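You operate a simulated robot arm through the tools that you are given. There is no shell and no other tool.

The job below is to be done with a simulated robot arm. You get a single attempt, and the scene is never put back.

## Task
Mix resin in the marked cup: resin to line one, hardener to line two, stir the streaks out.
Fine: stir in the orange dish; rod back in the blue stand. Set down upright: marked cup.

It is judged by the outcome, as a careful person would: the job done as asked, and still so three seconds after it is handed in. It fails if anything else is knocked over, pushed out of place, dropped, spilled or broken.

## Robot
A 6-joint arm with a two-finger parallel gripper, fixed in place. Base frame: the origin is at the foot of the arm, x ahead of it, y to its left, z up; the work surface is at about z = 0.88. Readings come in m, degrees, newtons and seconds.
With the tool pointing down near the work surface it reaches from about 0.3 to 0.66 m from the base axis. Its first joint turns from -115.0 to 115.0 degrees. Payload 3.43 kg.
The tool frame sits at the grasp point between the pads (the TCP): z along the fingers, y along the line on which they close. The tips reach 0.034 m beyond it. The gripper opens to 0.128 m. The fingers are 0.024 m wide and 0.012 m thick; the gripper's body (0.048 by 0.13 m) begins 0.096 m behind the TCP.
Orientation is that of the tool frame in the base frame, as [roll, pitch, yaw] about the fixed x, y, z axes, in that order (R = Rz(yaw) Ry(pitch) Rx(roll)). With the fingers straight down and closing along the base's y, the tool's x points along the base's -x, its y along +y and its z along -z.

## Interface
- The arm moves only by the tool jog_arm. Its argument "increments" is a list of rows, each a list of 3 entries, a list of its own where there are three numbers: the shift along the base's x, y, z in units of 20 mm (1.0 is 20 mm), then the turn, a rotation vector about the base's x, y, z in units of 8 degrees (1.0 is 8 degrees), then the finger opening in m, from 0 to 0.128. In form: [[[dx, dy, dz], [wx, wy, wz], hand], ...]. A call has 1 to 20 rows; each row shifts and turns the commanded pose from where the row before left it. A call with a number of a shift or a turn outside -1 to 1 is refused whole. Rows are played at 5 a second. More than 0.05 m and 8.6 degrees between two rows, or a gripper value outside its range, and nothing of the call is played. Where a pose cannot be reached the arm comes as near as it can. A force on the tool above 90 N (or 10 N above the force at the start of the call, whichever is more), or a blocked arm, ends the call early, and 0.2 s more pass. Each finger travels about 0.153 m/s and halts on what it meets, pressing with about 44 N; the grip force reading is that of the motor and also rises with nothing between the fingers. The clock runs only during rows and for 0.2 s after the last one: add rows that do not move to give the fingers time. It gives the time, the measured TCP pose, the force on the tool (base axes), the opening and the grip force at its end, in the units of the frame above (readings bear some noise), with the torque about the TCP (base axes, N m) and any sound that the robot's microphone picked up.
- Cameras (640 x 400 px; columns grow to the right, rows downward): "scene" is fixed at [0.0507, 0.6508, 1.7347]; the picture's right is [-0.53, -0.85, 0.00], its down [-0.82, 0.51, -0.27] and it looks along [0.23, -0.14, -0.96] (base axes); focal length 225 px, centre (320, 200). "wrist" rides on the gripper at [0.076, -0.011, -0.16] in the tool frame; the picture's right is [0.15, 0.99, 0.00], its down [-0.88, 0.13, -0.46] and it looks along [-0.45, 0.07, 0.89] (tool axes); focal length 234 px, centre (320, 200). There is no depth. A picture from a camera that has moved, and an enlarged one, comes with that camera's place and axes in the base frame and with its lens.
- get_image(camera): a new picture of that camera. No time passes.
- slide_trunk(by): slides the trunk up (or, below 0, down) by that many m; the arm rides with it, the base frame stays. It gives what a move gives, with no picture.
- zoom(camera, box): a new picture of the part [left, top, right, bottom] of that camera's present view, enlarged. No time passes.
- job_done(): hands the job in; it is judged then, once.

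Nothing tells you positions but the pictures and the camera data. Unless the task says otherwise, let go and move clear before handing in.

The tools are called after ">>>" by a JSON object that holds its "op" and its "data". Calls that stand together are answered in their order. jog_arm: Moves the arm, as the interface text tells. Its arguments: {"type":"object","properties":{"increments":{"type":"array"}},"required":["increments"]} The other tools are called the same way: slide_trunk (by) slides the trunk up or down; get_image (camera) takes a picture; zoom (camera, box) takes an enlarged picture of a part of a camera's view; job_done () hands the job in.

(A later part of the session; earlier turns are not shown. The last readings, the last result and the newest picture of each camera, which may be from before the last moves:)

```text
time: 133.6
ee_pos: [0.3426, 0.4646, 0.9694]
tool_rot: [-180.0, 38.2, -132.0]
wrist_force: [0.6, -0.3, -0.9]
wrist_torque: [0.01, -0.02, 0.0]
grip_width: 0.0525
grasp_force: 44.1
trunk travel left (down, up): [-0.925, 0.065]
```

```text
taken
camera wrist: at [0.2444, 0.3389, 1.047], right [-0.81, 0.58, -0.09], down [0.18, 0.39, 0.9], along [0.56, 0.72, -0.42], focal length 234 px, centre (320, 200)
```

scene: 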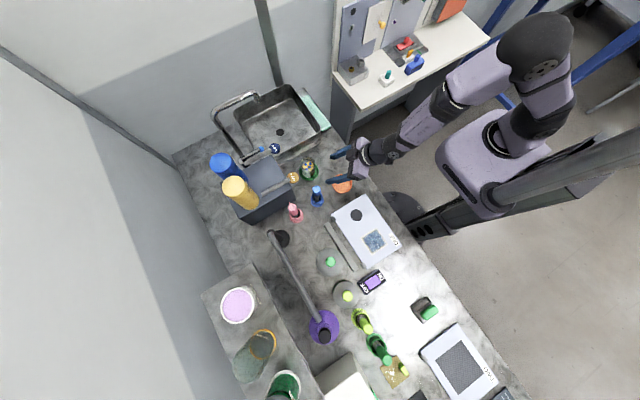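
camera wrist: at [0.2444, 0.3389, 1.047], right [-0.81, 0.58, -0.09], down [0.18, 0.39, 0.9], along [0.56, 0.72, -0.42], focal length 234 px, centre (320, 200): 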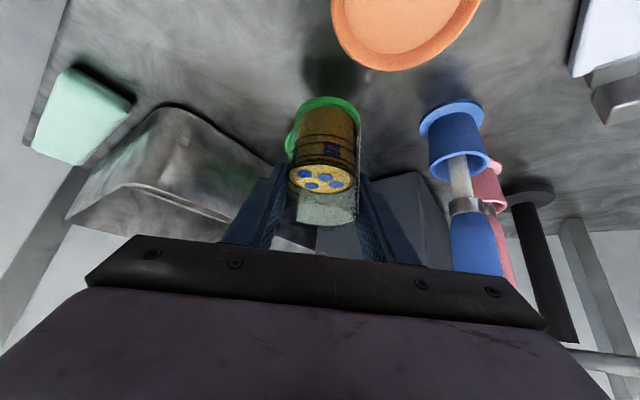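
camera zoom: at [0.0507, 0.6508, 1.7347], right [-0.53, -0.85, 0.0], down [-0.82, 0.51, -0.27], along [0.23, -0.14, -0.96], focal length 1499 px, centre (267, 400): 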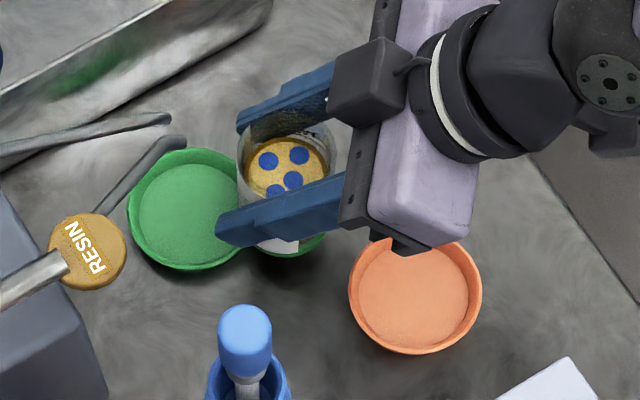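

The cup is clear and the green dish stayed in place. I'll raise slightly and carry it over the orange dish, then fine-align by matching the image of the dish.

>>> {"op": "jog_arm", "data": {"increments": [[[0, 0, 0.4], [0, 0, 0], 0.045], [[-0.3, -0.15, 0.3], [0, 0, 0], 0.045], [[-0.48, -0.25, 0], [0, 0, 0], 0.045], [[-0.48, -0.25, 0], [0, 0, 0], 0.045], [[-0.48, -0.25, 0], [0, 0, 0], 0.045], [[-0.48, -0.25, 0], [0, 0, 0], 0.045], [[-0.48, -0.25, 0], [0, 0, 0], 0.045], [[-0.48, -0.25, 0], [0, 0, 0], 0.045], [[-0.48, -0.25, 0], [0, 0, 0], 0.045], [[-0.48, -0.25, 0], [0, 0, 0], 0.045], [[0, 0, 0], [0, 0, 0], 0.045]]}}

>>> {"op": "get_image", "data": {"camera": "wrist"}}

>>> {"op": "zoom", "data": {"camera": "scene", "box": [296, 150, 392, 210]}}

```text
time: 136.0
ee_pos: [0.2592, 0.4213, 0.9832]
tool_rot: [179.8, 38.2, -132.1]
wrist_force: [-0.2, 0.5, -2.0]
wrist_torque: [0.03, 0.0, -0.03]
grip_width: 0.0527
grasp_force: 43.9
trunk travel left (down, up): [-0.925, 0.065]
```

```text
taken
camera wrist: at [0.1614, 0.2961, 1.0608], right [-0.81, 0.58, -0.09], down [0.18, 0.39, 0.9], along [0.56, 0.72, -0.42], focal length 234 px, centre (320, 200)
```

wrist: 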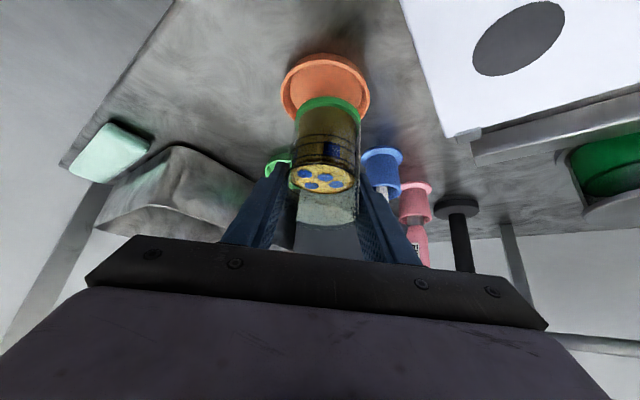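

```text
6.67 times, centred on (344, 180) of scene
camera zoom: at [0.0507, 0.6508, 1.7347], right [-0.53, -0.85, 0.0], down [-0.82, 0.51, -0.27], along [0.23, -0.14, -0.96], focal length 1499 px, centre (160, 333)
```

zoom: 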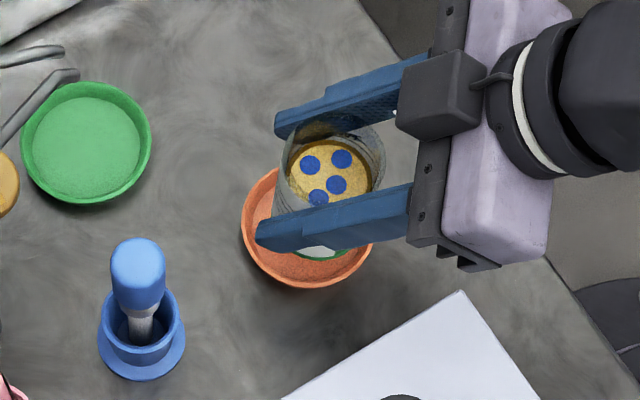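

The cup hangs over the orange dish. I'll lower to the same height as my reference image (z=0.963, cup base still above the rim) and compare the dish's position in view.

>>> {"op": "jog_arm", "data": {"increments": [[[0, 0, -0.35], [0, 0, 0], 0.045], [[0, 0, -0.35], [0, 0, 0], 0.045], [[0, 0, -0.3], [0, 0, 0], 0.045], [[0, 0, 0], [0, 0, 0], 0.045]]}}

>>> {"op": "zoom", "data": {"camera": "wrist", "box": [220, 60, 440, 260]}}

>>> {"op": "zoom", "data": {"camera": "scene", "box": [320, 160, 368, 200]}}

```text
time: 137.0
ee_pos: [0.2594, 0.4218, 0.9632]
tool_rot: [-180.0, 38.4, -132.1]
wrist_force: [0.2, -0.3, -1.8]
wrist_torque: [-0.01, -0.01, 0.0]
grip_width: 0.0527
grasp_force: 44.0
trunk travel left (down, up): [-0.925, 0.065]
```

```text
2.00 times, centred on (330, 160) of wrist
camera zoom: at [0.1615, 0.2962, 1.041], right [-0.81, 0.58, -0.09], down [0.18, 0.39, 0.9], along [0.56, 0.72, -0.42], focal length 468 px, centre (300, 280)
```

zoom: 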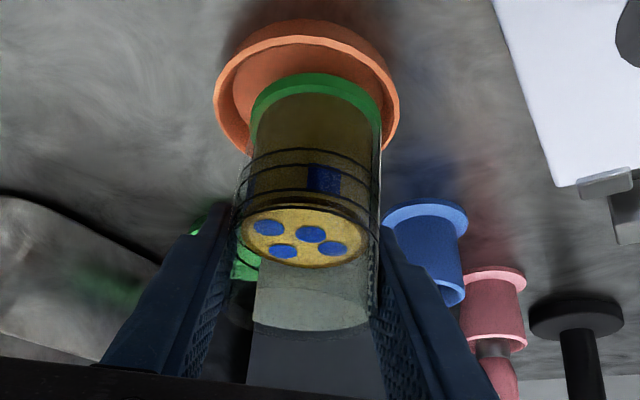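

```text
10.00 times, centred on (344, 180) of scene
camera zoom: at [0.0507, 0.6508, 1.7347], right [-0.53, -0.85, 0.0], down [-0.82, 0.51, -0.27], along [0.23, -0.14, -0.96], focal length 2248 px, centre (80, 400)
```

zoom: 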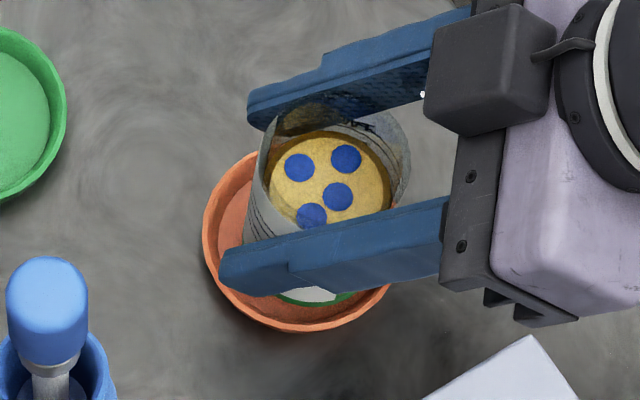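

Compared with the reference, the cup sits about 6–8 mm short of the dish's centre. I'll shift by about (+7, +3) mm and compare again.

>>> {"op": "jog_arm", "data": {"increments": [[[0.175, 0.075, 0.05], [0, 0, 0], 0.045], [[0.175, 0.075, 0], [0, 0, 0], 0.045], [[0, 0, 0], [0, 0, 0], 0.045]]}}

>>> {"op": "zoom", "data": {"camera": "wrist", "box": [220, 60, 440, 260]}}

>>> {"op": "zoom", "data": {"camera": "wrist", "box": [310, 60, 380, 120]}}

>>> {"op": "zoom", "data": {"camera": "scene", "box": [320, 160, 368, 200]}}

```text
time: 137.8
ee_pos: [0.2667, 0.4248, 0.9645]
tool_rot: [179.9, 38.2, -132.1]
wrist_force: [-0.4, -0.1, -1.1]
wrist_torque: [0.0, 0.0, 0.01]
grip_width: 0.0528
grasp_force: 44.0
trunk travel left (down, up): [-0.925, 0.065]
```

```text
2.00 times, centred on (330, 160) of wrist
camera zoom: at [0.1684, 0.299, 1.0418], right [-0.81, 0.58, -0.09], down [0.18, 0.39, 0.9], along [0.56, 0.72, -0.42], focal length 468 px, centre (300, 280)
```

zoom: 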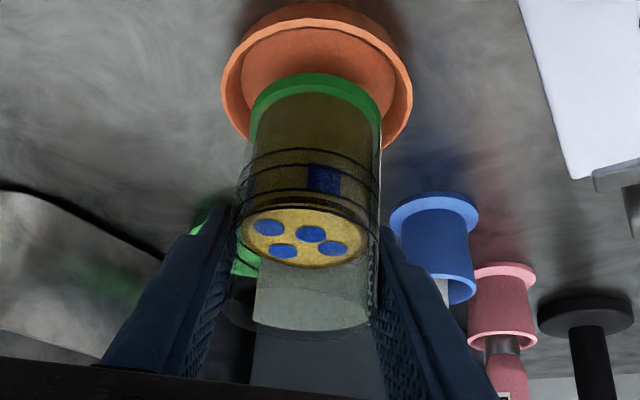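

```text
6.67 times, centred on (345, 90) of wrist
camera zoom: at [0.1684, 0.299, 1.0418], right [-0.81, 0.58, -0.09], down [0.18, 0.39, 0.9], along [0.56, 0.72, -0.42], focal length 1561 px, centre (153, 933)
```

zoom: 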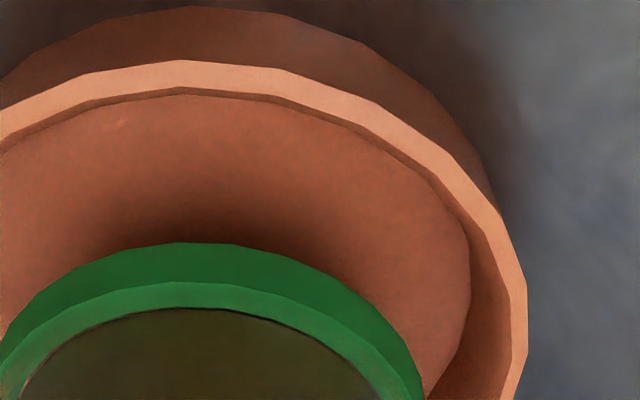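

```text
10.00 times, centred on (344, 180) of scene
camera zoom: at [0.0507, 0.6508, 1.7347], right [-0.53, -0.85, 0.0], down [-0.82, 0.51, -0.27], along [0.23, -0.14, -0.96], focal length 2248 px, centre (80, 400)
```

zoom: 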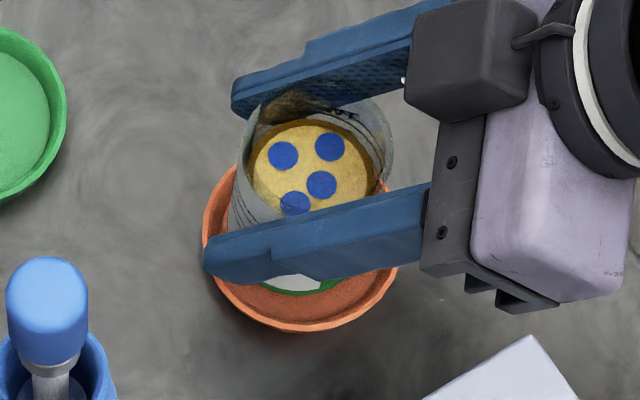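

Now slightly past centre, by roughly 2–3 mm. I'll shift back (−2, −2) mm and then lower the cup.

>>> {"op": "jog_arm", "data": {"increments": [[[-0.1, -0.1, -0.05], [0, 0, 0], 0.045], [[0, 0, 0], [0, 0, 0], 0.045]]}}

>>> {"op": "zoom", "data": {"camera": "wrist", "box": [220, 60, 440, 260]}}

>>> {"op": "zoom", "data": {"camera": "scene", "box": [320, 160, 368, 200]}}

```text
time: 138.4
ee_pos: [0.2642, 0.4217, 0.9622]
tool_rot: [-179.9, 38.2, -132.2]
wrist_force: [0.0, -0.6, -0.8]
wrist_torque: [0.03, -0.05, 0.03]
grip_width: 0.0527
grasp_force: 43.7
trunk travel left (down, up): [-0.925, 0.065]
```

```text
2.00 times, centred on (330, 160) of wrist
camera zoom: at [0.1662, 0.2971, 1.0409], right [-0.81, 0.58, -0.09], down [0.18, 0.39, 0.9], along [0.56, 0.72, -0.42], focal length 468 px, centre (300, 280)
```

zoom: 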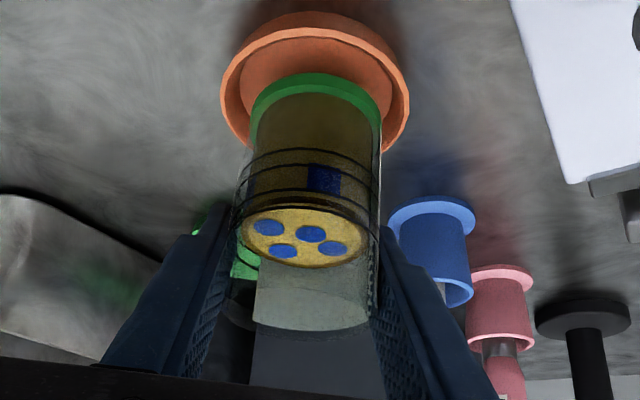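

```text
10.00 times, centred on (344, 180) of scene
camera zoom: at [0.0507, 0.6508, 1.7347], right [-0.53, -0.85, 0.0], down [-0.82, 0.51, -0.27], along [0.23, -0.14, -0.96], focal length 2248 px, centre (80, 400)
```

zoom: 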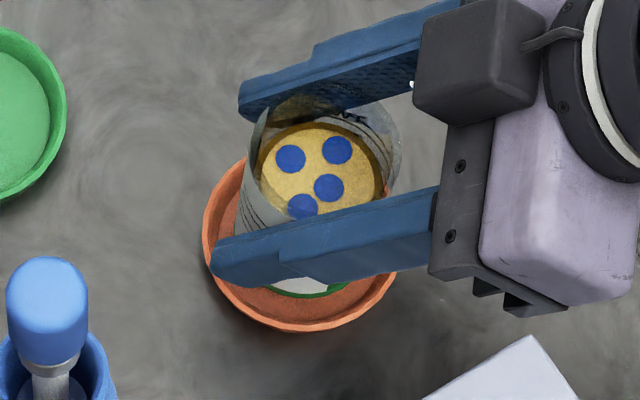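

Both cameras now put the cup within about 2 mm of the dish's centre. I'll lower it gently, watching the force.

>>> {"op": "jog_arm", "data": {"increments": [[[0.03, 0.03, -0.2], [0, 0, 0], 0.045], [[0, 0, -0.2], [0, 0, 0], 0.045], [[0, 0, -0.15], [0, 0, 0], 0.045], [[0, 0, -0.1], [0, 0, 0], 0.045], [[0, 0, 0], [0, 0, 0], 0.045]]}}

>>> {"op": "zoom", "data": {"camera": "wrist", "box": [220, 60, 440, 260]}}

>>> {"op": "zoom", "data": {"camera": "scene", "box": [320, 160, 368, 200]}}

```text
time: 139.6
ee_pos: [0.2638, 0.4229, 0.9497]
tool_rot: [179.9, 38.2, -132.0]
wrist_force: [0.5, -0.1, -1.2]
wrist_torque: [-0.01, -0.05, -0.02]
grip_width: 0.0528
grasp_force: 44.0
trunk travel left (down, up): [-0.925, 0.065]
```

```text
2.00 times, centred on (330, 160) of wrist
camera zoom: at [0.1673, 0.298, 1.0275], right [-0.81, 0.58, -0.09], down [0.18, 0.39, 0.9], along [0.56, 0.72, -0.42], focal length 468 px, centre (300, 280)
```

zoom: 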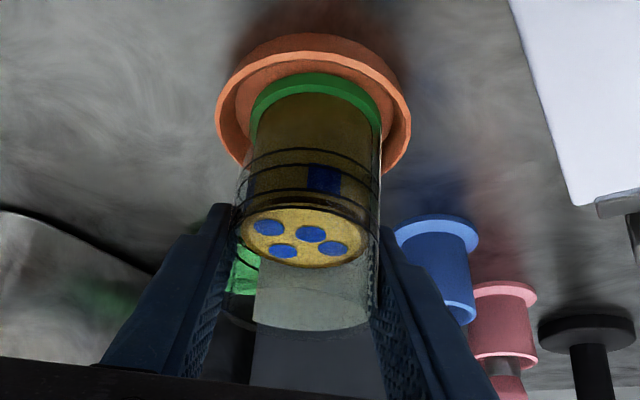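

```text
10.00 times, centred on (344, 180) of scene
camera zoom: at [0.0507, 0.6508, 1.7347], right [-0.53, -0.85, 0.0], down [-0.82, 0.51, -0.27], along [0.23, -0.14, -0.96], focal length 2248 px, centre (80, 400)
```

zoom: 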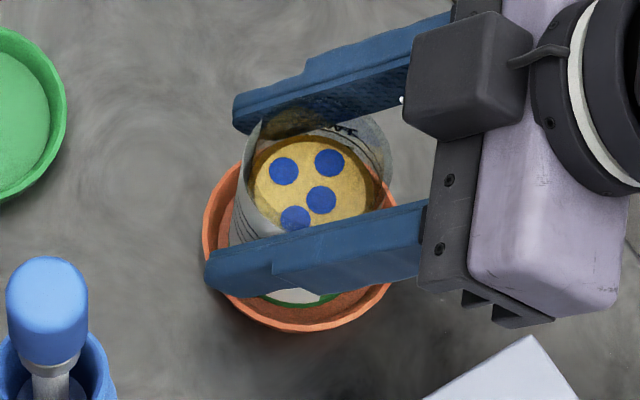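

The alignment matches the seated reference. I'll lower the last 3 mm in small steps.

>>> {"op": "jog_arm", "data": {"increments": [[[0, 0, -0.07], [0, 0, 0], 0.045], [[0, 0, -0.07], [0, 0, 0], 0.045], [[0, 0, 0], [0, 0, 0], 0.045]]}}

```text
time: 140.4
ee_pos: [0.2651, 0.4232, 0.9482]
tool_rot: [179.8, 38.4, -132.1]
wrist_force: [0.0, -0.6, 3.4]
wrist_torque: [-0.16, -0.01, 0.03]
grip_width: 0.0527
grasp_force: 43.5
trunk travel left (down, up): [-0.925, 0.065]
```

The force jumped to +3.4 N, so the cup is resting on the dish. I'll check and then release.

>>> {"op": "zoom", "data": {"camera": "wrist", "box": [220, 60, 440, 260]}}

>>> {"op": "zoom", "data": {"camera": "wrist", "box": [300, 70, 390, 150]}}

>>> {"op": "zoom", "data": {"camera": "scene", "box": [320, 160, 368, 200]}}

```text
2.00 times, centred on (330, 160) of wrist
camera zoom: at [0.1666, 0.2979, 1.0245], right [-0.81, 0.58, -0.09], down [0.18, 0.39, 0.9], along [0.56, 0.72, -0.42], focal length 468 px, centre (300, 280)
```

zoom: 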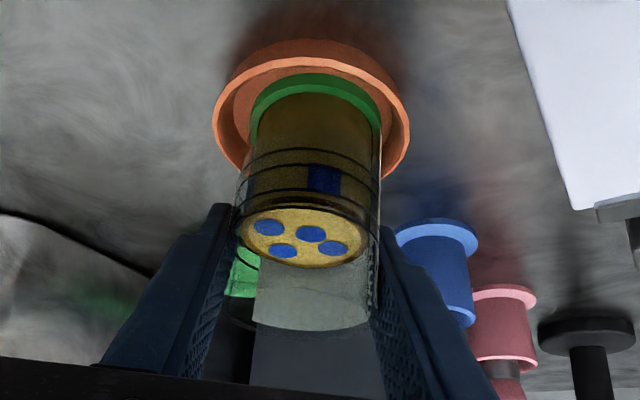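

```text
5.00 times, centred on (345, 110) of wrist
camera zoom: at [0.1666, 0.2979, 1.0245], right [-0.81, 0.58, -0.09], down [0.18, 0.39, 0.9], along [0.56, 0.72, -0.42], focal length 1171 px, centre (195, 650)
```

zoom: 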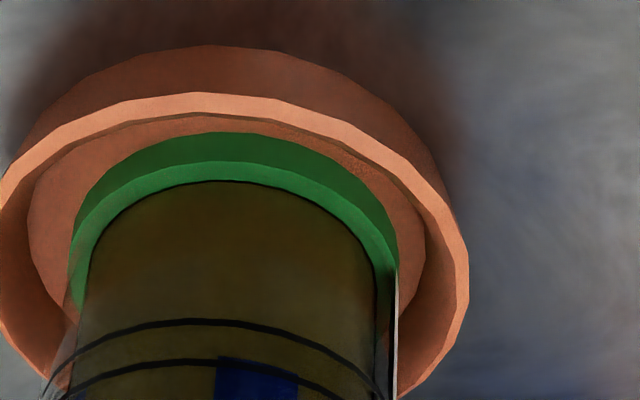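

```text
10.00 times, centred on (344, 180) of scene
camera zoom: at [0.0507, 0.6508, 1.7347], right [-0.53, -0.85, 0.0], down [-0.82, 0.51, -0.27], along [0.23, -0.14, -0.96], focal length 2248 px, centre (80, 400)
```

zoom: 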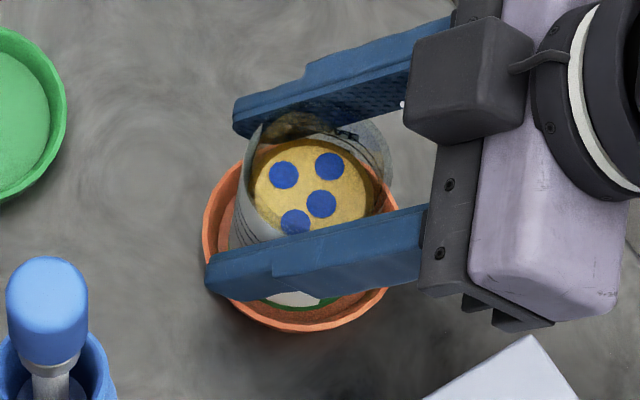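

The base ring lies centred inside the dish's floor. I'll open the fingers slowly.

>>> {"op": "jog_arm", "data": {"increments": [[[0, 0, 0], [0, 0, 0], 0.052], [[0, 0, 0], [0, 0, 0], 0.056], [[0, 0, 0], [0, 0, 0], 0.062], [[0, 0, 0], [0, 0, 0], 0.072], [[0, 0, 0], [0, 0, 0], 0.085], [[0, 0, 0], [0, 0, 0], 0.085]]}}

>>> {"op": "zoom", "data": {"camera": "wrist", "box": [220, 60, 440, 260]}}

>>> {"op": "zoom", "data": {"camera": "scene", "box": [320, 160, 368, 200]}}

```text
time: 141.8
ee_pos: [0.2643, 0.422, 0.9452]
tool_rot: [180.0, 38.2, -132.1]
wrist_force: [0.1, -0.2, 0.3]
wrist_torque: [0.01, 0.01, 0.01]
grip_width: 0.0852
grasp_force: 0.0
trunk travel left (down, up): [-0.925, 0.065]
```

```text
2.00 times, centred on (330, 160) of wrist
camera zoom: at [0.1665, 0.2978, 1.0241], right [-0.81, 0.58, -0.09], down [0.18, 0.39, 0.9], along [0.56, 0.72, -0.42], focal length 468 px, centre (300, 280)
```

zoom: 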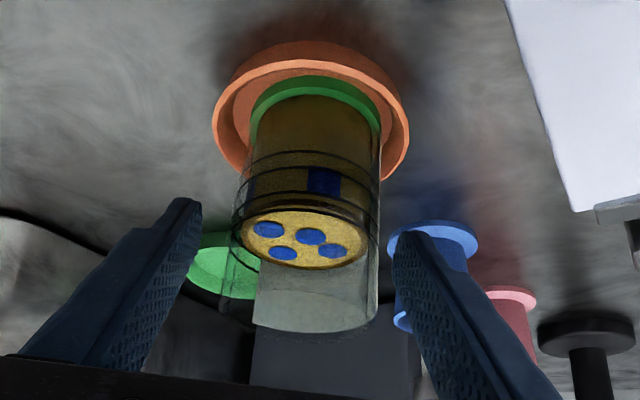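

```text
10.00 times, centred on (344, 180) of scene
camera zoom: at [0.0507, 0.6508, 1.7347], right [-0.53, -0.85, 0.0], down [-0.82, 0.51, -0.27], along [0.23, -0.14, -0.96], focal length 2248 px, centre (80, 400)
```

zoom: 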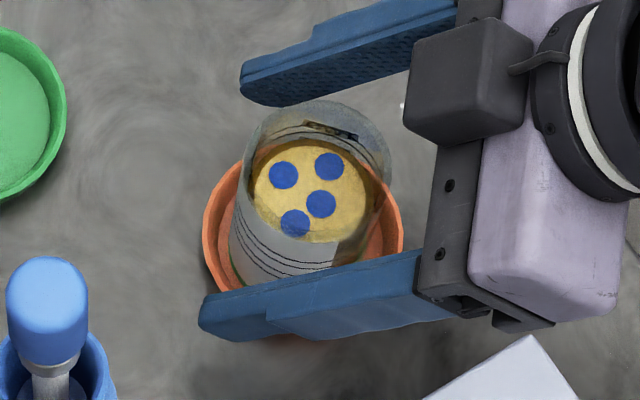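

The cup stands upright in the orange dish with its contents intact. I'll raise straight up off it, then rotate the tool toward vertical.

>>> {"op": "jog_arm", "data": {"increments": [[[0, 0, 0.6], [0, 0, 0], 0.09], [[0, 0, 0.9], [0, 0, 0], 0.09], [[0, 0, 0.9], [0, 0, 0], 0.09], [[0, 0, 0.6], [0, 0, 0], 0.09]]}}

>>> {"op": "zoom", "data": {"camera": "scene", "box": [310, 150, 374, 200]}}

```text
time: 142.8
ee_pos: [0.2643, 0.4229, 1.0086]
tool_rot: [179.9, 38.3, -132.0]
wrist_force: [0.7, -1.1, 0.7]
wrist_torque: [-0.02, 0.0, 0.02]
grip_width: 0.09
grasp_force: 0.1
trunk travel left (down, up): [-0.925, 0.065]
```

```text
8.00 times, centred on (342, 175) of scene
camera zoom: at [0.0507, 0.6508, 1.7347], right [-0.53, -0.85, 0.0], down [-0.82, 0.51, -0.27], along [0.23, -0.14, -0.96], focal length 1799 px, centre (144, 400)
```

zoom: 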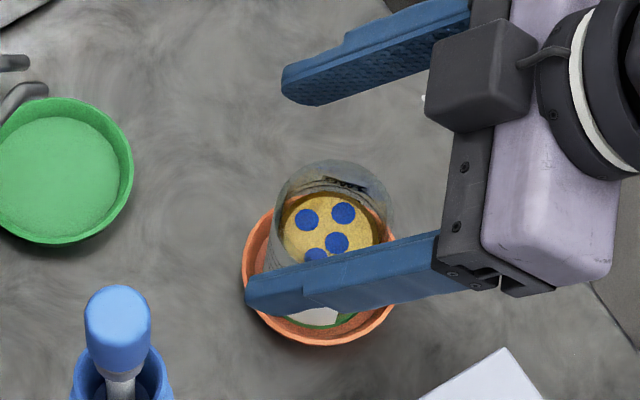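

>>> {"op": "jog_arm", "data": {"increments": [[[0, 0, 1], [-0.2, 0.18, 0], 0.09], [[0, 0, 1], [-0.4, 0.36, 0], 0.09], [[0, 0, 1], [-0.743, 0.669, 0], 0.08], [[0, 0, 0.5], [-0.743, 0.669, 0], 0.07], [[0, 0, 0.5], [-0.743, 0.669, 0], 0.06], [[0, 0, 0], [-0.743, 0.669, 0], 0.06], [[0, 0, 0], [0, 0, 0], 0.06]]}}

>>> {"op": "get_image", "data": {"camera": "wrist"}}

>>> {"op": "get_image", "data": {"camera": "scene"}}

```text
time: 144.4
ee_pos: [0.2783, 0.4168, 1.0699]
tool_rot: [-176.7, 8.7, -132.4]
wrist_force: [-0.3, -0.1, -0.5]
wrist_torque: [0.03, 0.01, 0.02]
grip_width: 0.0599
grasp_force: 0.1
out of reach, approached as far as the arm can: row 2, 3, 4
trunk travel left (down, up): [-0.925, 0.065]
```

```text
taken
camera wrist: at [0.2139, 0.3428, 1.2152], right [-0.82, 0.57, -0.08], down [0.43, 0.7, 0.58], along [0.38, 0.44, -0.81], focal length 234 px, centre (320, 200)
```

wrist: 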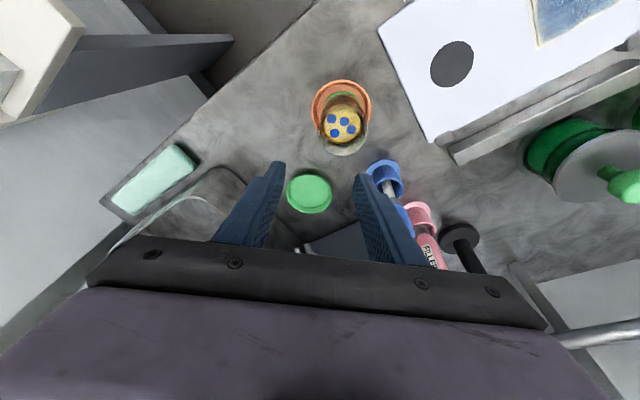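

```text
taken
```

scene: 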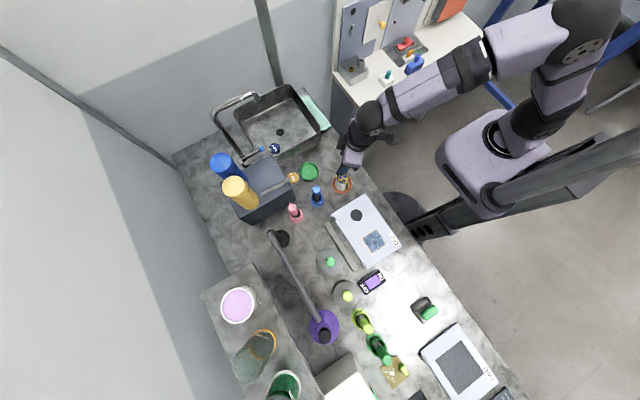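

The cup is safely set down and I'm above it. Next I'll straighten the tool to point down and look at the rod in the blue stand.

>>> {"op": "jog_arm", "data": {"increments": [[[0, 0.2, 1], [-0.4, 0.365, 0], 0.06], [[0, 0.3, 1], [-0.4, 0.365, 0], 0.06], [[0, 0.3, 1], [0.27, 0.3, 0.06], 0.06], [[-0.3, 0.5, 0], [0, 0, 0], 0.06], [[-0.3, 0.5, 0], [0, 0, 0], 0.06], [[0, 0, 0], [0, 0, 0], 0.06]]}}

>>> {"op": "get_image", "data": {"camera": "wrist"}}

```text
time: 145.8
ee_pos: [0.2671, 0.4535, 1.1272]
tool_rot: [180.0, 0.2, -131.9]
wrist_force: [-0.2, 0.7, 0.2]
wrist_torque: [0.01, 0.01, 0.01]
grip_width: 0.0599
grasp_force: 0.0
trunk travel left (down, up): [-0.925, 0.065]
```

```text
taken
camera wrist: at [0.2248, 0.3897, 1.2871], right [-0.83, 0.55, 0.0], down [0.49, 0.74, 0.46], along [0.25, 0.38, -0.89], focal length 234 px, centre (320, 200)
```

wrist: 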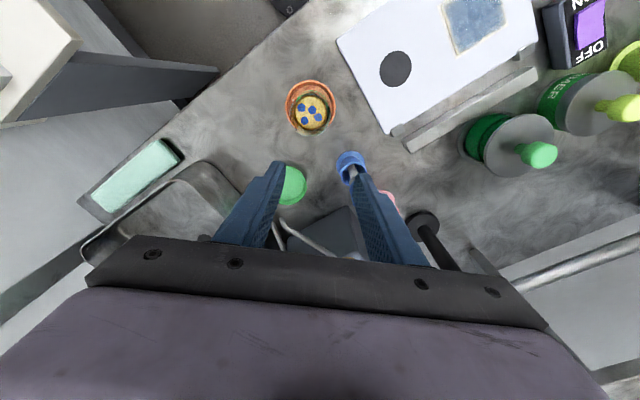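

>>> {"op": "zoom", "data": {"camera": "scene", "box": [300, 175, 340, 215]}}

>>> {"op": "zoom", "data": {"camera": "wrist", "box": [260, 60, 420, 220]}}

```text
10.00 times, centred on (320, 195) of scene
camera zoom: at [0.0507, 0.6508, 1.7347], right [-0.53, -0.85, 0.0], down [-0.82, 0.51, -0.27], along [0.23, -0.14, -0.96], focal length 2248 px, centre (320, 250)
```

zoom: 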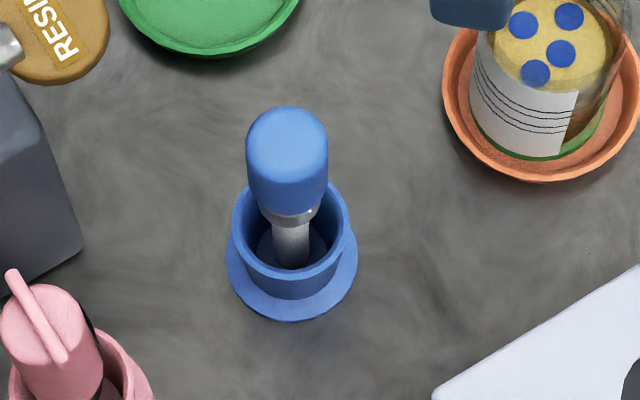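

```text
2.50 times, centred on (340, 140) of wrist
camera zoom: at [0.2248, 0.3897, 1.2871], right [-0.83, 0.55, 0.0], down [0.49, 0.74, 0.46], along [0.25, 0.38, -0.89], focal length 585 px, centre (270, 350)
```

zoom: 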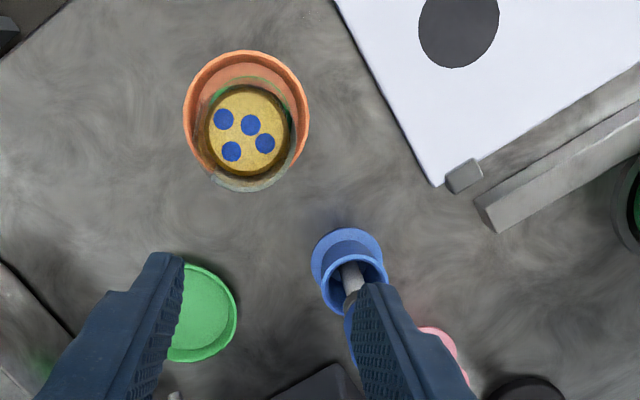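

The rod's blue handle is about 27 mm thick, standing at roughly (0.2525, 0.5405) with its top at z≈1.025. I'll move above it with the fingers opened to 60 mm.

>>> {"op": "jog_arm", "data": {"increments": [[[-0.146, 0.87, 0], [0, 0, 0], 0.065], [[-0.146, 0.87, 0], [0, 0, 0], 0.065], [[-0.146, 0.87, 0], [0, 0, 0], 0.065], [[-0.146, 0.87, 0], [0, 0, 0], 0.065], [[-0.146, 0.87, 0], [0, 0, 0], 0.065], [[0, 0, 0], [0, 0, 0], 0.065]]}}

>>> {"op": "get_image", "data": {"camera": "wrist"}}

>>> {"op": "zoom", "data": {"camera": "scene", "box": [280, 160, 360, 220]}}

```text
time: 147.2
ee_pos: [0.2532, 0.54, 1.1286]
tool_rot: [179.9, 0.2, -132.0]
wrist_force: [0.4, -0.6, 0.7]
wrist_torque: [0.02, 0.02, -0.02]
grip_width: 0.065
grasp_force: 0.1
trunk travel left (down, up): [-0.925, 0.065]
```

```text
taken
camera wrist: at [0.2101, 0.4758, 1.288], right [-0.83, 0.55, 0.0], down [0.49, 0.74, 0.46], along [0.25, 0.38, -0.89], focal length 234 px, centre (320, 200)
```

wrist: 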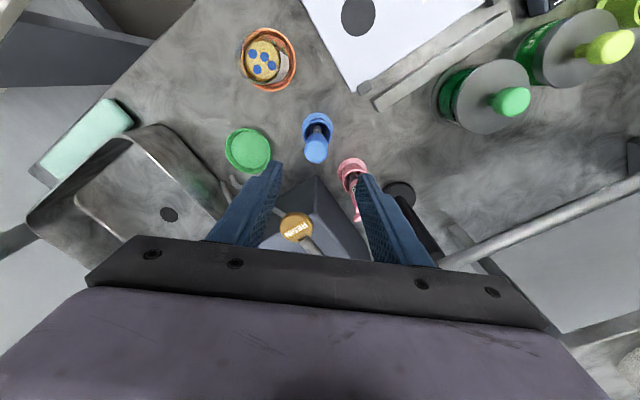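

```text
6.67 times, centred on (320, 190) of scene
camera zoom: at [0.0507, 0.6508, 1.7347], right [-0.53, -0.85, 0.0], down [-0.82, 0.51, -0.27], along [0.23, -0.14, -0.96], focal length 1499 px, centre (320, 267)
```

zoom: 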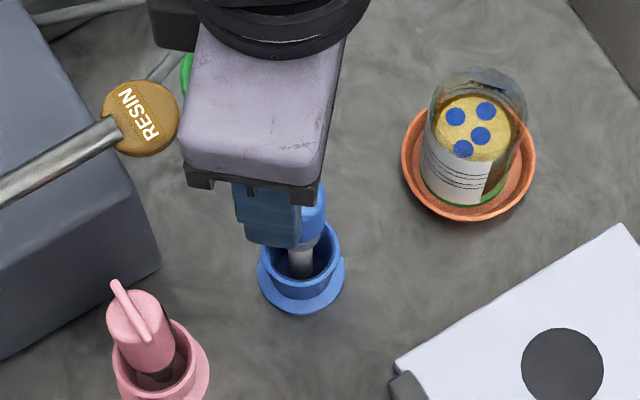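

>>> {"op": "zoom", "data": {"camera": "wrist", "box": [280, 100, 360, 180]}}

```text
5.00 times, centred on (320, 140) of wrist
camera zoom: at [0.2101, 0.4758, 1.288], right [-0.83, 0.55, 0.0], down [0.49, 0.74, 0.46], along [0.25, 0.38, -0.89], focal length 1171 px, centre (320, 500)
```

zoom: 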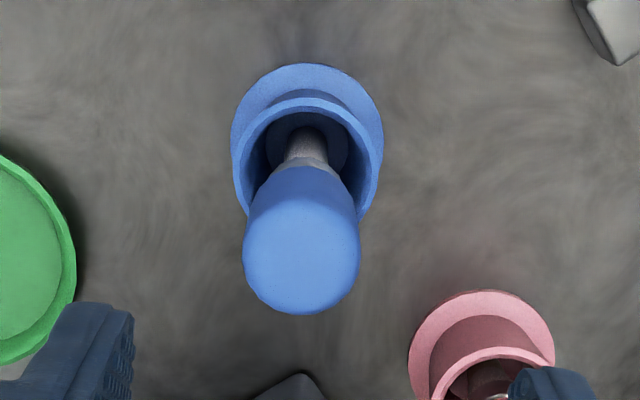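

The handle top is close to directly under the TCP, at about (0.2525, 0.5375). I'll nudge over and descend around it.

>>> {"op": "jog_arm", "data": {"increments": [[[-0.03, -0.12, -0.8], [0, 0, 0], 0.065], [[0, 0, -0.9], [0, 0, 0], 0.065], [[0, 0, -0.9], [0, 0, 0], 0.065], [[0, 0, -0.9], [0, 0, 0], 0.065], [[0, 0, 0], [0, 0, 0], 0.065]]}}

>>> {"op": "get_image", "data": {"camera": "wrist"}}

>>> {"op": "zoom", "data": {"camera": "scene", "box": [290, 165, 350, 210]}}

```text
time: 148.4
ee_pos: [0.2538, 0.5377, 1.0606]
tool_rot: [-180.0, 0.1, -131.8]
wrist_force: [-0.7, -0.1, 0.0]
wrist_torque: [0.01, 0.0, 0.01]
grip_width: 0.0648
grasp_force: 0.0
trunk travel left (down, up): [-0.925, 0.065]
```

```text
taken
camera wrist: at [0.2104, 0.4735, 1.2185], right [-0.83, 0.55, 0.0], down [0.49, 0.74, 0.46], along [0.25, 0.38, -0.89], focal length 234 px, centre (320, 200)
```

wrist: 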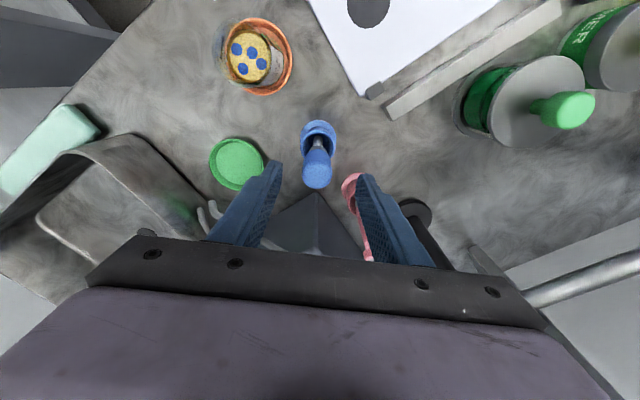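

```text
8.89 times, centred on (320, 188) of scene
camera zoom: at [0.0507, 0.6508, 1.7347], right [-0.53, -0.85, 0.0], down [-0.82, 0.51, -0.27], along [0.23, -0.14, -0.96], focal length 1998 px, centre (320, 311)
```

zoom: 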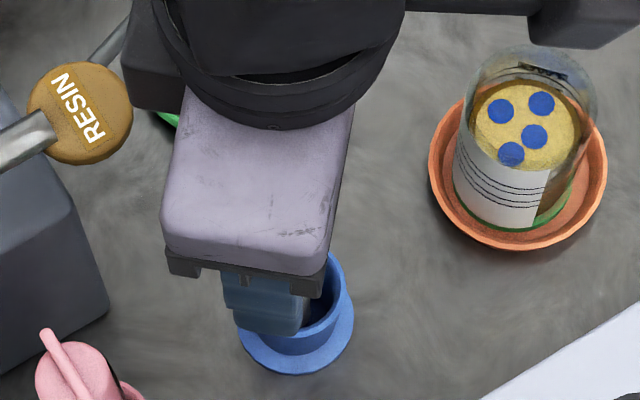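

The handle is centred between the finger tips. I'll descend to z≈1.005.

>>> {"op": "jog_arm", "data": {"increments": [[[0, 0, -0.7], [0, 0, 0], 0.065], [[0, 0, -0.7], [0, 0, 0], 0.065], [[0, 0, -0.7], [0, 0, 0], 0.065], [[0, 0, -0.65], [0, 0, 0], 0.065], [[0, 0, 0], [0, 0, 0], 0.065]]}}

>>> {"op": "get_image", "data": {"camera": "wrist"}}

```text
time: 149.6
ee_pos: [0.2541, 0.5377, 1.0049]
tool_rot: [-180.0, 0.2, -131.9]
wrist_force: [0.6, 0.4, 0.1]
wrist_torque: [0.02, 0.02, 0.0]
grip_width: 0.065
grasp_force: 0.0
trunk travel left (down, up): [-0.925, 0.065]
```

```text
taken
camera wrist: at [0.2102, 0.4735, 1.1627], right [-0.83, 0.55, 0.0], down [0.49, 0.74, 0.46], along [0.25, 0.38, -0.89], focal length 234 px, centre (320, 200)
```

wrist: 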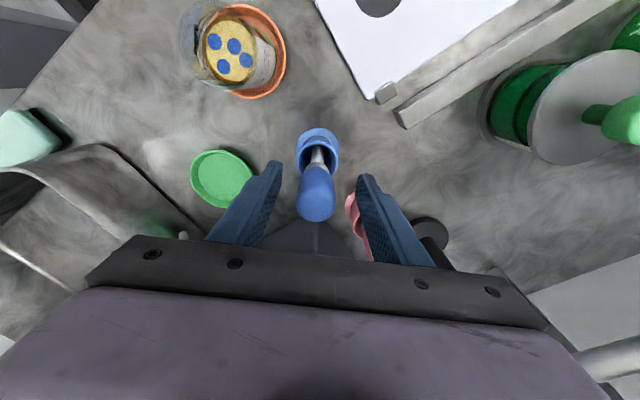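

The handle top sits right on the tool axis. I'll close on it.

>>> {"op": "jog_arm", "data": {"increments": [[[0, 0, 0], [0, 0, 0], 0.045], [[0, 0, 0], [0, 0, 0], 0.032], [[0, 0, 0], [0, 0, 0], 0.024], [[0, 0, 0], [0, 0, 0], 0.015], [[0, 0, 0], [0, 0, 0], 0.015], [[0, 0, 0], [0, 0, 0], 0.015]]}}

>>> {"op": "zoom", "data": {"camera": "wrist", "box": [260, 110, 380, 260]}}

>>> {"op": "zoom", "data": {"camera": "scene", "box": [290, 165, 350, 210]}}

```text
time: 151.0
ee_pos: [0.2534, 0.5384, 1.0039]
tool_rot: [180.0, 0.2, -131.8]
wrist_force: [0.4, -1.2, 0.6]
wrist_torque: [-0.08, -0.06, 0.03]
grip_width: 0.0265
grasp_force: 43.7
trunk travel left (down, up): [-0.925, 0.065]
```

```text
2.67 times, centred on (320, 185) of wrist
camera zoom: at [0.2103, 0.4736, 1.1631], right [-0.83, 0.55, 0.0], down [0.49, 0.74, 0.46], along [0.25, 0.38, -0.89], focal length 624 px, centre (320, 240)
```

zoom: 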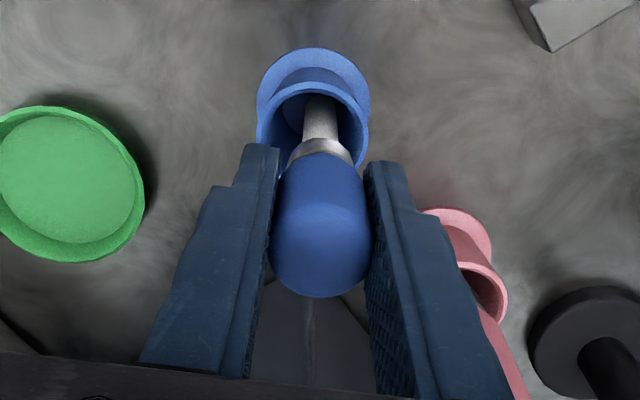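

```text
8.89 times, centred on (320, 188) of scene
camera zoom: at [0.0507, 0.6508, 1.7347], right [-0.53, -0.85, 0.0], down [-0.82, 0.51, -0.27], along [0.23, -0.14, -0.96], focal length 1998 px, centre (320, 311)
```

zoom: 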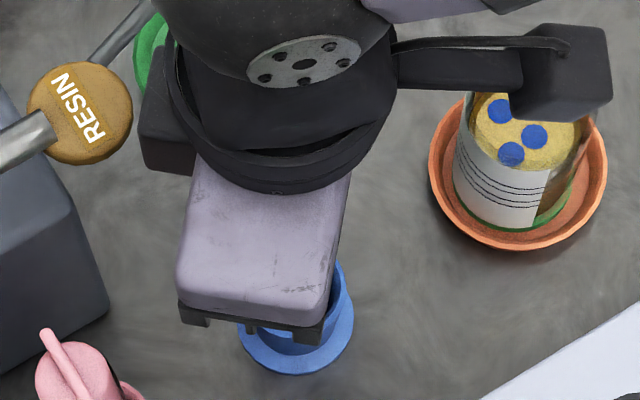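

The rod handle is gripped at 26.5 mm. I'll lift it straight out of the stand.

>>> {"op": "jog_arm", "data": {"increments": [[[0, 0, 0.3], [0, 0, 0], 0.015], [[0, 0, 0.6], [0, 0, 0], 0.015], [[0, 0, 0.8], [0, 0, 0], 0.015], [[0, 0, 0.9], [0, 0, 0], 0.015], [[0, 0, 0.9], [0, 0, 0], 0.015], [[0, 0, 0.9], [0, 0, 0], 0.015], [[0, 0, 0.9], [0, 0, 0], 0.015], [[0, 0, 0.9], [0, 0, 0], 0.015], [[0, 0, 0], [0, 0, 0], 0.015]]}}

>>> {"op": "get_image", "data": {"camera": "wrist"}}

>>> {"op": "zoom", "data": {"camera": "scene", "box": [280, 150, 376, 210]}}

```text
time: 153.0
ee_pos: [0.2522, 0.5377, 1.1277]
tool_rot: [179.9, 0.2, -131.9]
wrist_force: [-0.1, -0.2, -1.4]
wrist_torque: [-0.03, 0.01, 0.02]
grip_width: 0.0267
grasp_force: 43.7
trunk travel left (down, up): [-0.925, 0.065]
```

```text
taken
camera wrist: at [0.2094, 0.4738, 1.2854], right [-0.83, 0.55, 0.0], down [0.49, 0.74, 0.46], along [0.25, 0.38, -0.89], focal length 234 px, centre (320, 200)
```

wrist: 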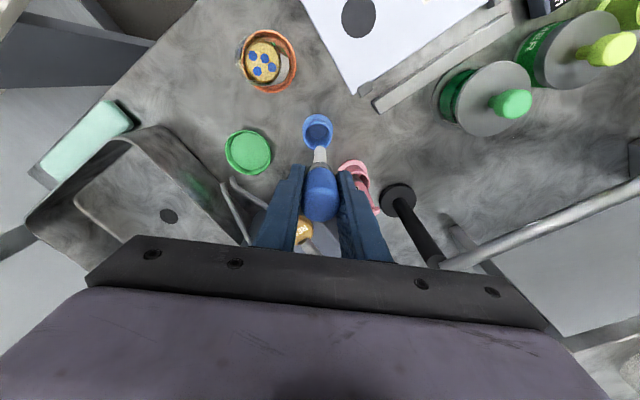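

```text
6.67 times, centred on (328, 180) of scene
camera zoom: at [0.0507, 0.6508, 1.7347], right [-0.53, -0.85, 0.0], down [-0.82, 0.51, -0.27], along [0.23, -0.14, -0.96], focal length 1499 px, centre (267, 333)
```

zoom: 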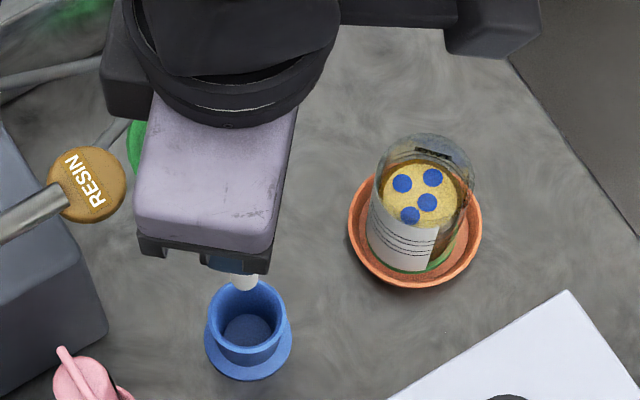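

The rod is out of the stand. I'll zoom to see how far its blade extends below the fingers.

>>> {"op": "zoom", "data": {"camera": "wrist", "box": [270, 100, 370, 225]}}

>>> {"op": "zoom", "data": {"camera": "scene", "box": [300, 180, 340, 210]}}

```text
3.20 times, centred on (320, 162) of wrist
camera zoom: at [0.2094, 0.4738, 1.2854], right [-0.83, 0.55, 0.0], down [0.49, 0.74, 0.46], along [0.25, 0.38, -0.89], focal length 749 px, centre (320, 320)
```

zoom: 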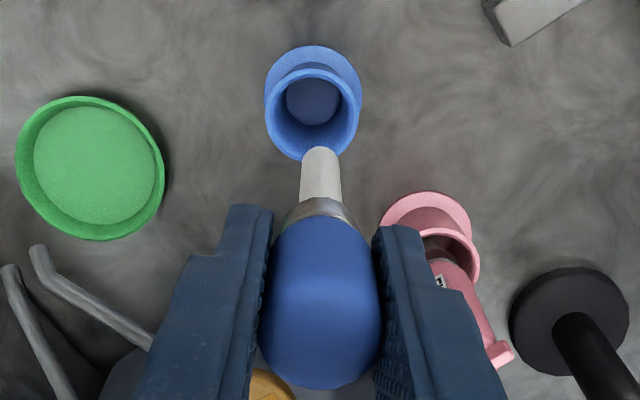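

```text
13.33 times, centred on (320, 195) of scene
camera zoom: at [0.0507, 0.6508, 1.7347], right [-0.53, -0.85, 0.0], down [-0.82, 0.51, -0.27], along [0.23, -0.14, -0.96], focal length 2998 px, centre (320, 267)
```

zoom: 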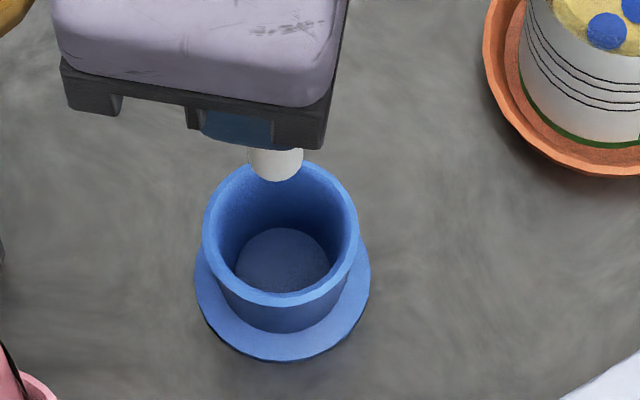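

The rod's blade tip is about 119 mm below the TCP, so it clears the cup rim at this height. I'll carry it over the cup, at about (0.2595, 0.4165), and check alignment from both cameras.

>>> {"op": "jog_arm", "data": {"increments": [[[0, -0.3, 0.1], [0, 0, 0], 0.015], [[0.06, -0.85, 0], [0, 0, 0], 0.015], [[0.06, -0.85, 0], [0, 0, 0], 0.015], [[0.06, -0.85, 0], [0, 0, 0], 0.015], [[0.06, -0.85, 0], [0, 0, 0], 0.015], [[0.06, -0.85, 0], [0, 0, 0], 0.015], [[0.06, -0.85, 0], [0, 0, 0], 0.015], [[0.02, -0.66, 0], [0, 0, 0], 0.015], [[0, 0, 0], [0, 0, 0], 0.015]]}}

>>> {"op": "get_image", "data": {"camera": "wrist"}}

>>> {"op": "zoom", "data": {"camera": "scene", "box": [310, 150, 374, 200]}}

```text
time: 155.0
ee_pos: [0.2615, 0.4174, 1.1284]
tool_rot: [180.0, 0.2, -131.9]
wrist_force: [0.5, 0.0, -0.6]
wrist_torque: [-0.01, -0.02, 0.0]
grip_width: 0.0268
grasp_force: 43.4
trunk travel left (down, up): [-0.925, 0.065]
```

```text
taken
camera wrist: at [0.2189, 0.3529, 1.2879], right [-0.83, 0.55, 0.0], down [0.49, 0.74, 0.46], along [0.25, 0.38, -0.89], focal length 234 px, centre (320, 200)
```

wrist: 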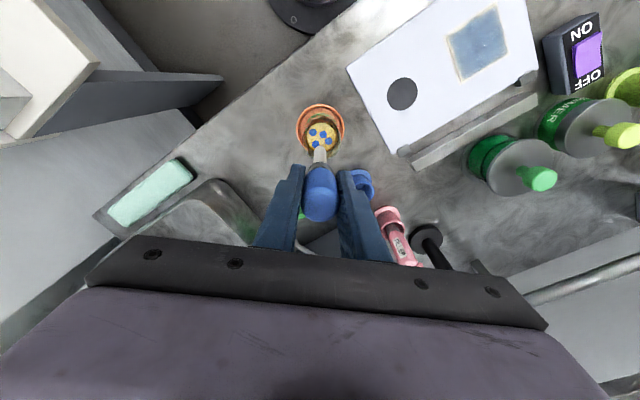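

```text
8.00 times, centred on (342, 175) of scene
camera zoom: at [0.0507, 0.6508, 1.7347], right [-0.53, -0.85, 0.0], down [-0.82, 0.51, -0.27], along [0.23, -0.14, -0.96], focal length 1799 px, centre (144, 400)
```

zoom: 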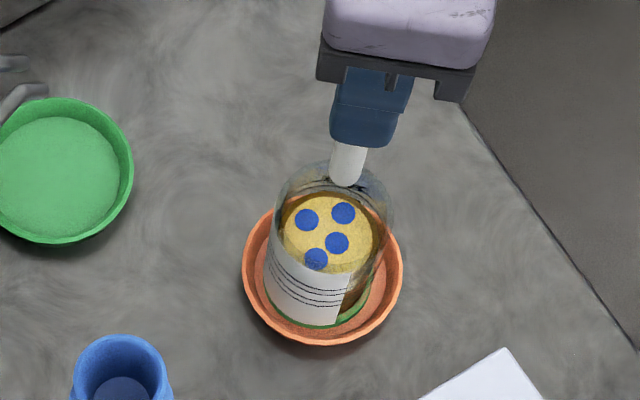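

>>> {"op": "zoom", "data": {"camera": "wrist", "box": [280, 90, 360, 190]}}

```text
4.00 times, centred on (320, 140) of wrist
camera zoom: at [0.2189, 0.3529, 1.2879], right [-0.83, 0.55, 0.0], down [0.49, 0.74, 0.46], along [0.25, 0.38, -0.89], focal length 937 px, centre (320, 440)
```

zoom: 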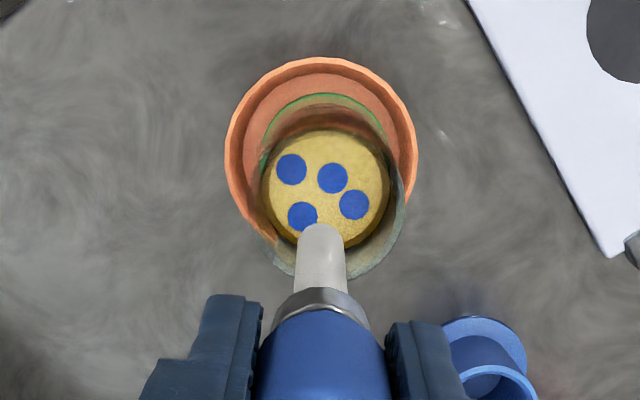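

The rod tip looks centred over the liquid to within a few millimetres. I'll lower it toward the surface and check before going in.

>>> {"op": "jog_arm", "data": {"increments": [[[0, 0, -0.8], [0, 0, 0], 0.015], [[0, 0, -0.8], [0, 0, 0], 0.015], [[0, 0, -0.8], [0, 0, 0], 0.015], [[0, 0, -0.7], [0, 0, 0], 0.015], [[0, 0, 0], [0, 0, 0], 0.015]]}}

>>> {"op": "zoom", "data": {"camera": "wrist", "box": [270, 80, 370, 205]}}

>>> {"op": "zoom", "data": {"camera": "scene", "box": [318, 155, 366, 195]}}

```text
time: 156.2
ee_pos: [0.2612, 0.4155, 1.0674]
tool_rot: [-179.9, 0.2, -131.9]
wrist_force: [0.5, 0.0, -0.6]
wrist_torque: [-0.01, -0.04, -0.02]
grip_width: 0.0266
grasp_force: 44.5
trunk travel left (down, up): [-0.925, 0.065]
```

```text
3.20 times, centred on (320, 142) of wrist
camera zoom: at [0.2183, 0.3521, 1.2259], right [-0.83, 0.55, 0.0], down [0.49, 0.74, 0.46], along [0.25, 0.38, -0.89], focal length 749 px, centre (320, 384)
```

zoom: 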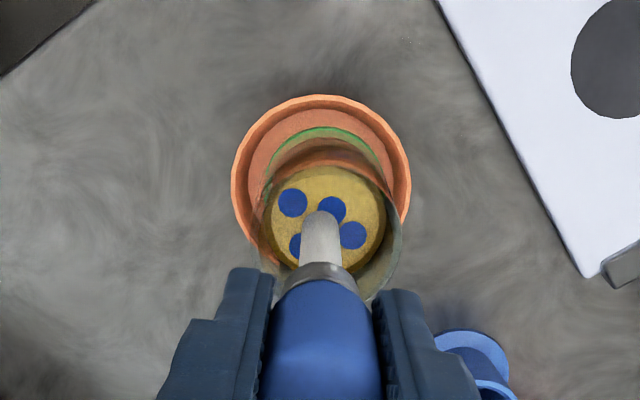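

```text
10.00 times, centred on (342, 175) of scene
camera zoom: at [0.0507, 0.6508, 1.7347], right [-0.53, -0.85, 0.0], down [-0.82, 0.51, -0.27], along [0.23, -0.14, -0.96], focal length 2248 px, centre (100, 450)
```

zoom: 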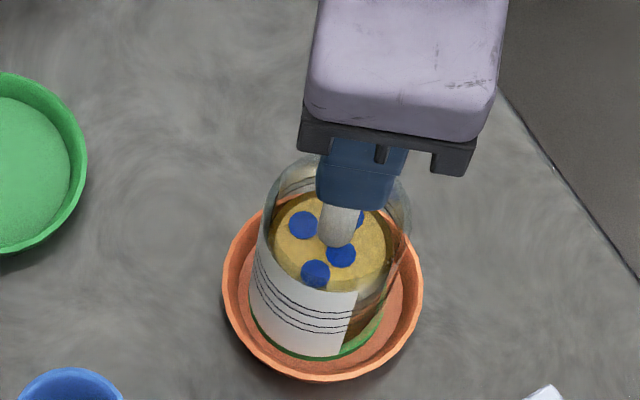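

The rod is within about 2 mm of the cup's axis. I'll nudge and lower the blade into the mix, keeping it above the cup's floor.

>>> {"op": "jog_arm", "data": {"increments": [[[-0.05, 0.07, -0.4], [0, 0, 0], 0.015], [[0, 0, -0.5], [0, 0, 0], 0.015], [[0, 0, -0.5], [0, 0, 0], 0.015], [[0, 0, -0.5], [0, 0, 0], 0.015], [[0, 0, 0], [0, 0, 0], 0.015]]}}

>>> {"op": "zoom", "data": {"camera": "wrist", "box": [270, 80, 370, 205]}}

>>> {"op": "zoom", "data": {"camera": "scene", "box": [318, 155, 366, 195]}}

```text
time: 157.4
ee_pos: [0.2592, 0.4187, 1.0296]
tool_rot: [-179.9, 0.2, -131.9]
wrist_force: [0.3, -0.2, 0.0]
wrist_torque: [0.04, 0.01, 0.01]
grip_width: 0.0266
grasp_force: 44.2
trunk travel left (down, up): [-0.925, 0.065]
```

```text
3.20 times, centred on (320, 142) of wrist
camera zoom: at [0.2169, 0.3537, 1.1883], right [-0.83, 0.55, 0.0], down [0.49, 0.74, 0.46], along [0.25, 0.38, -0.89], focal length 749 px, centre (320, 384)
```

zoom: 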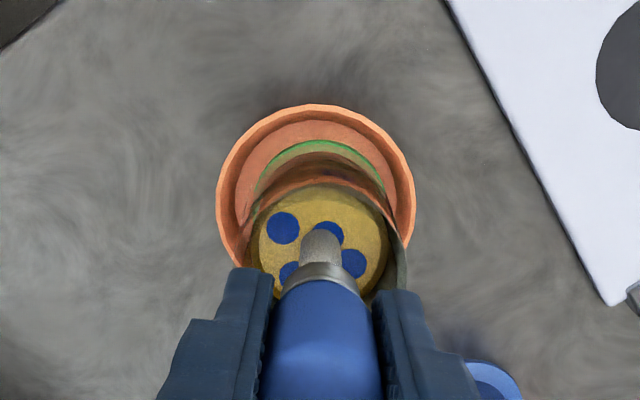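

```text
10.00 times, centred on (342, 175) of scene
camera zoom: at [0.0507, 0.6508, 1.7347], right [-0.53, -0.85, 0.0], down [-0.82, 0.51, -0.27], along [0.23, -0.14, -0.96], focal length 2248 px, centre (100, 450)
```

zoom: 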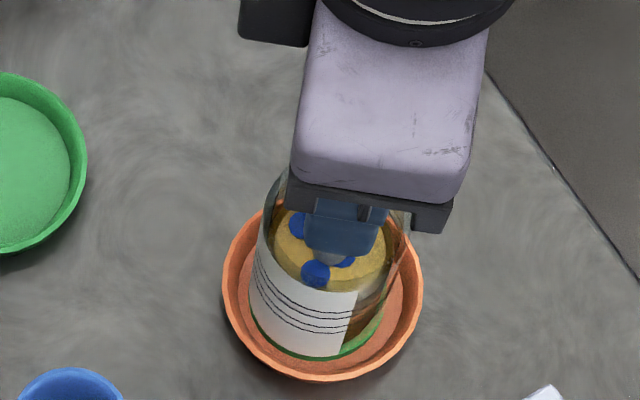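

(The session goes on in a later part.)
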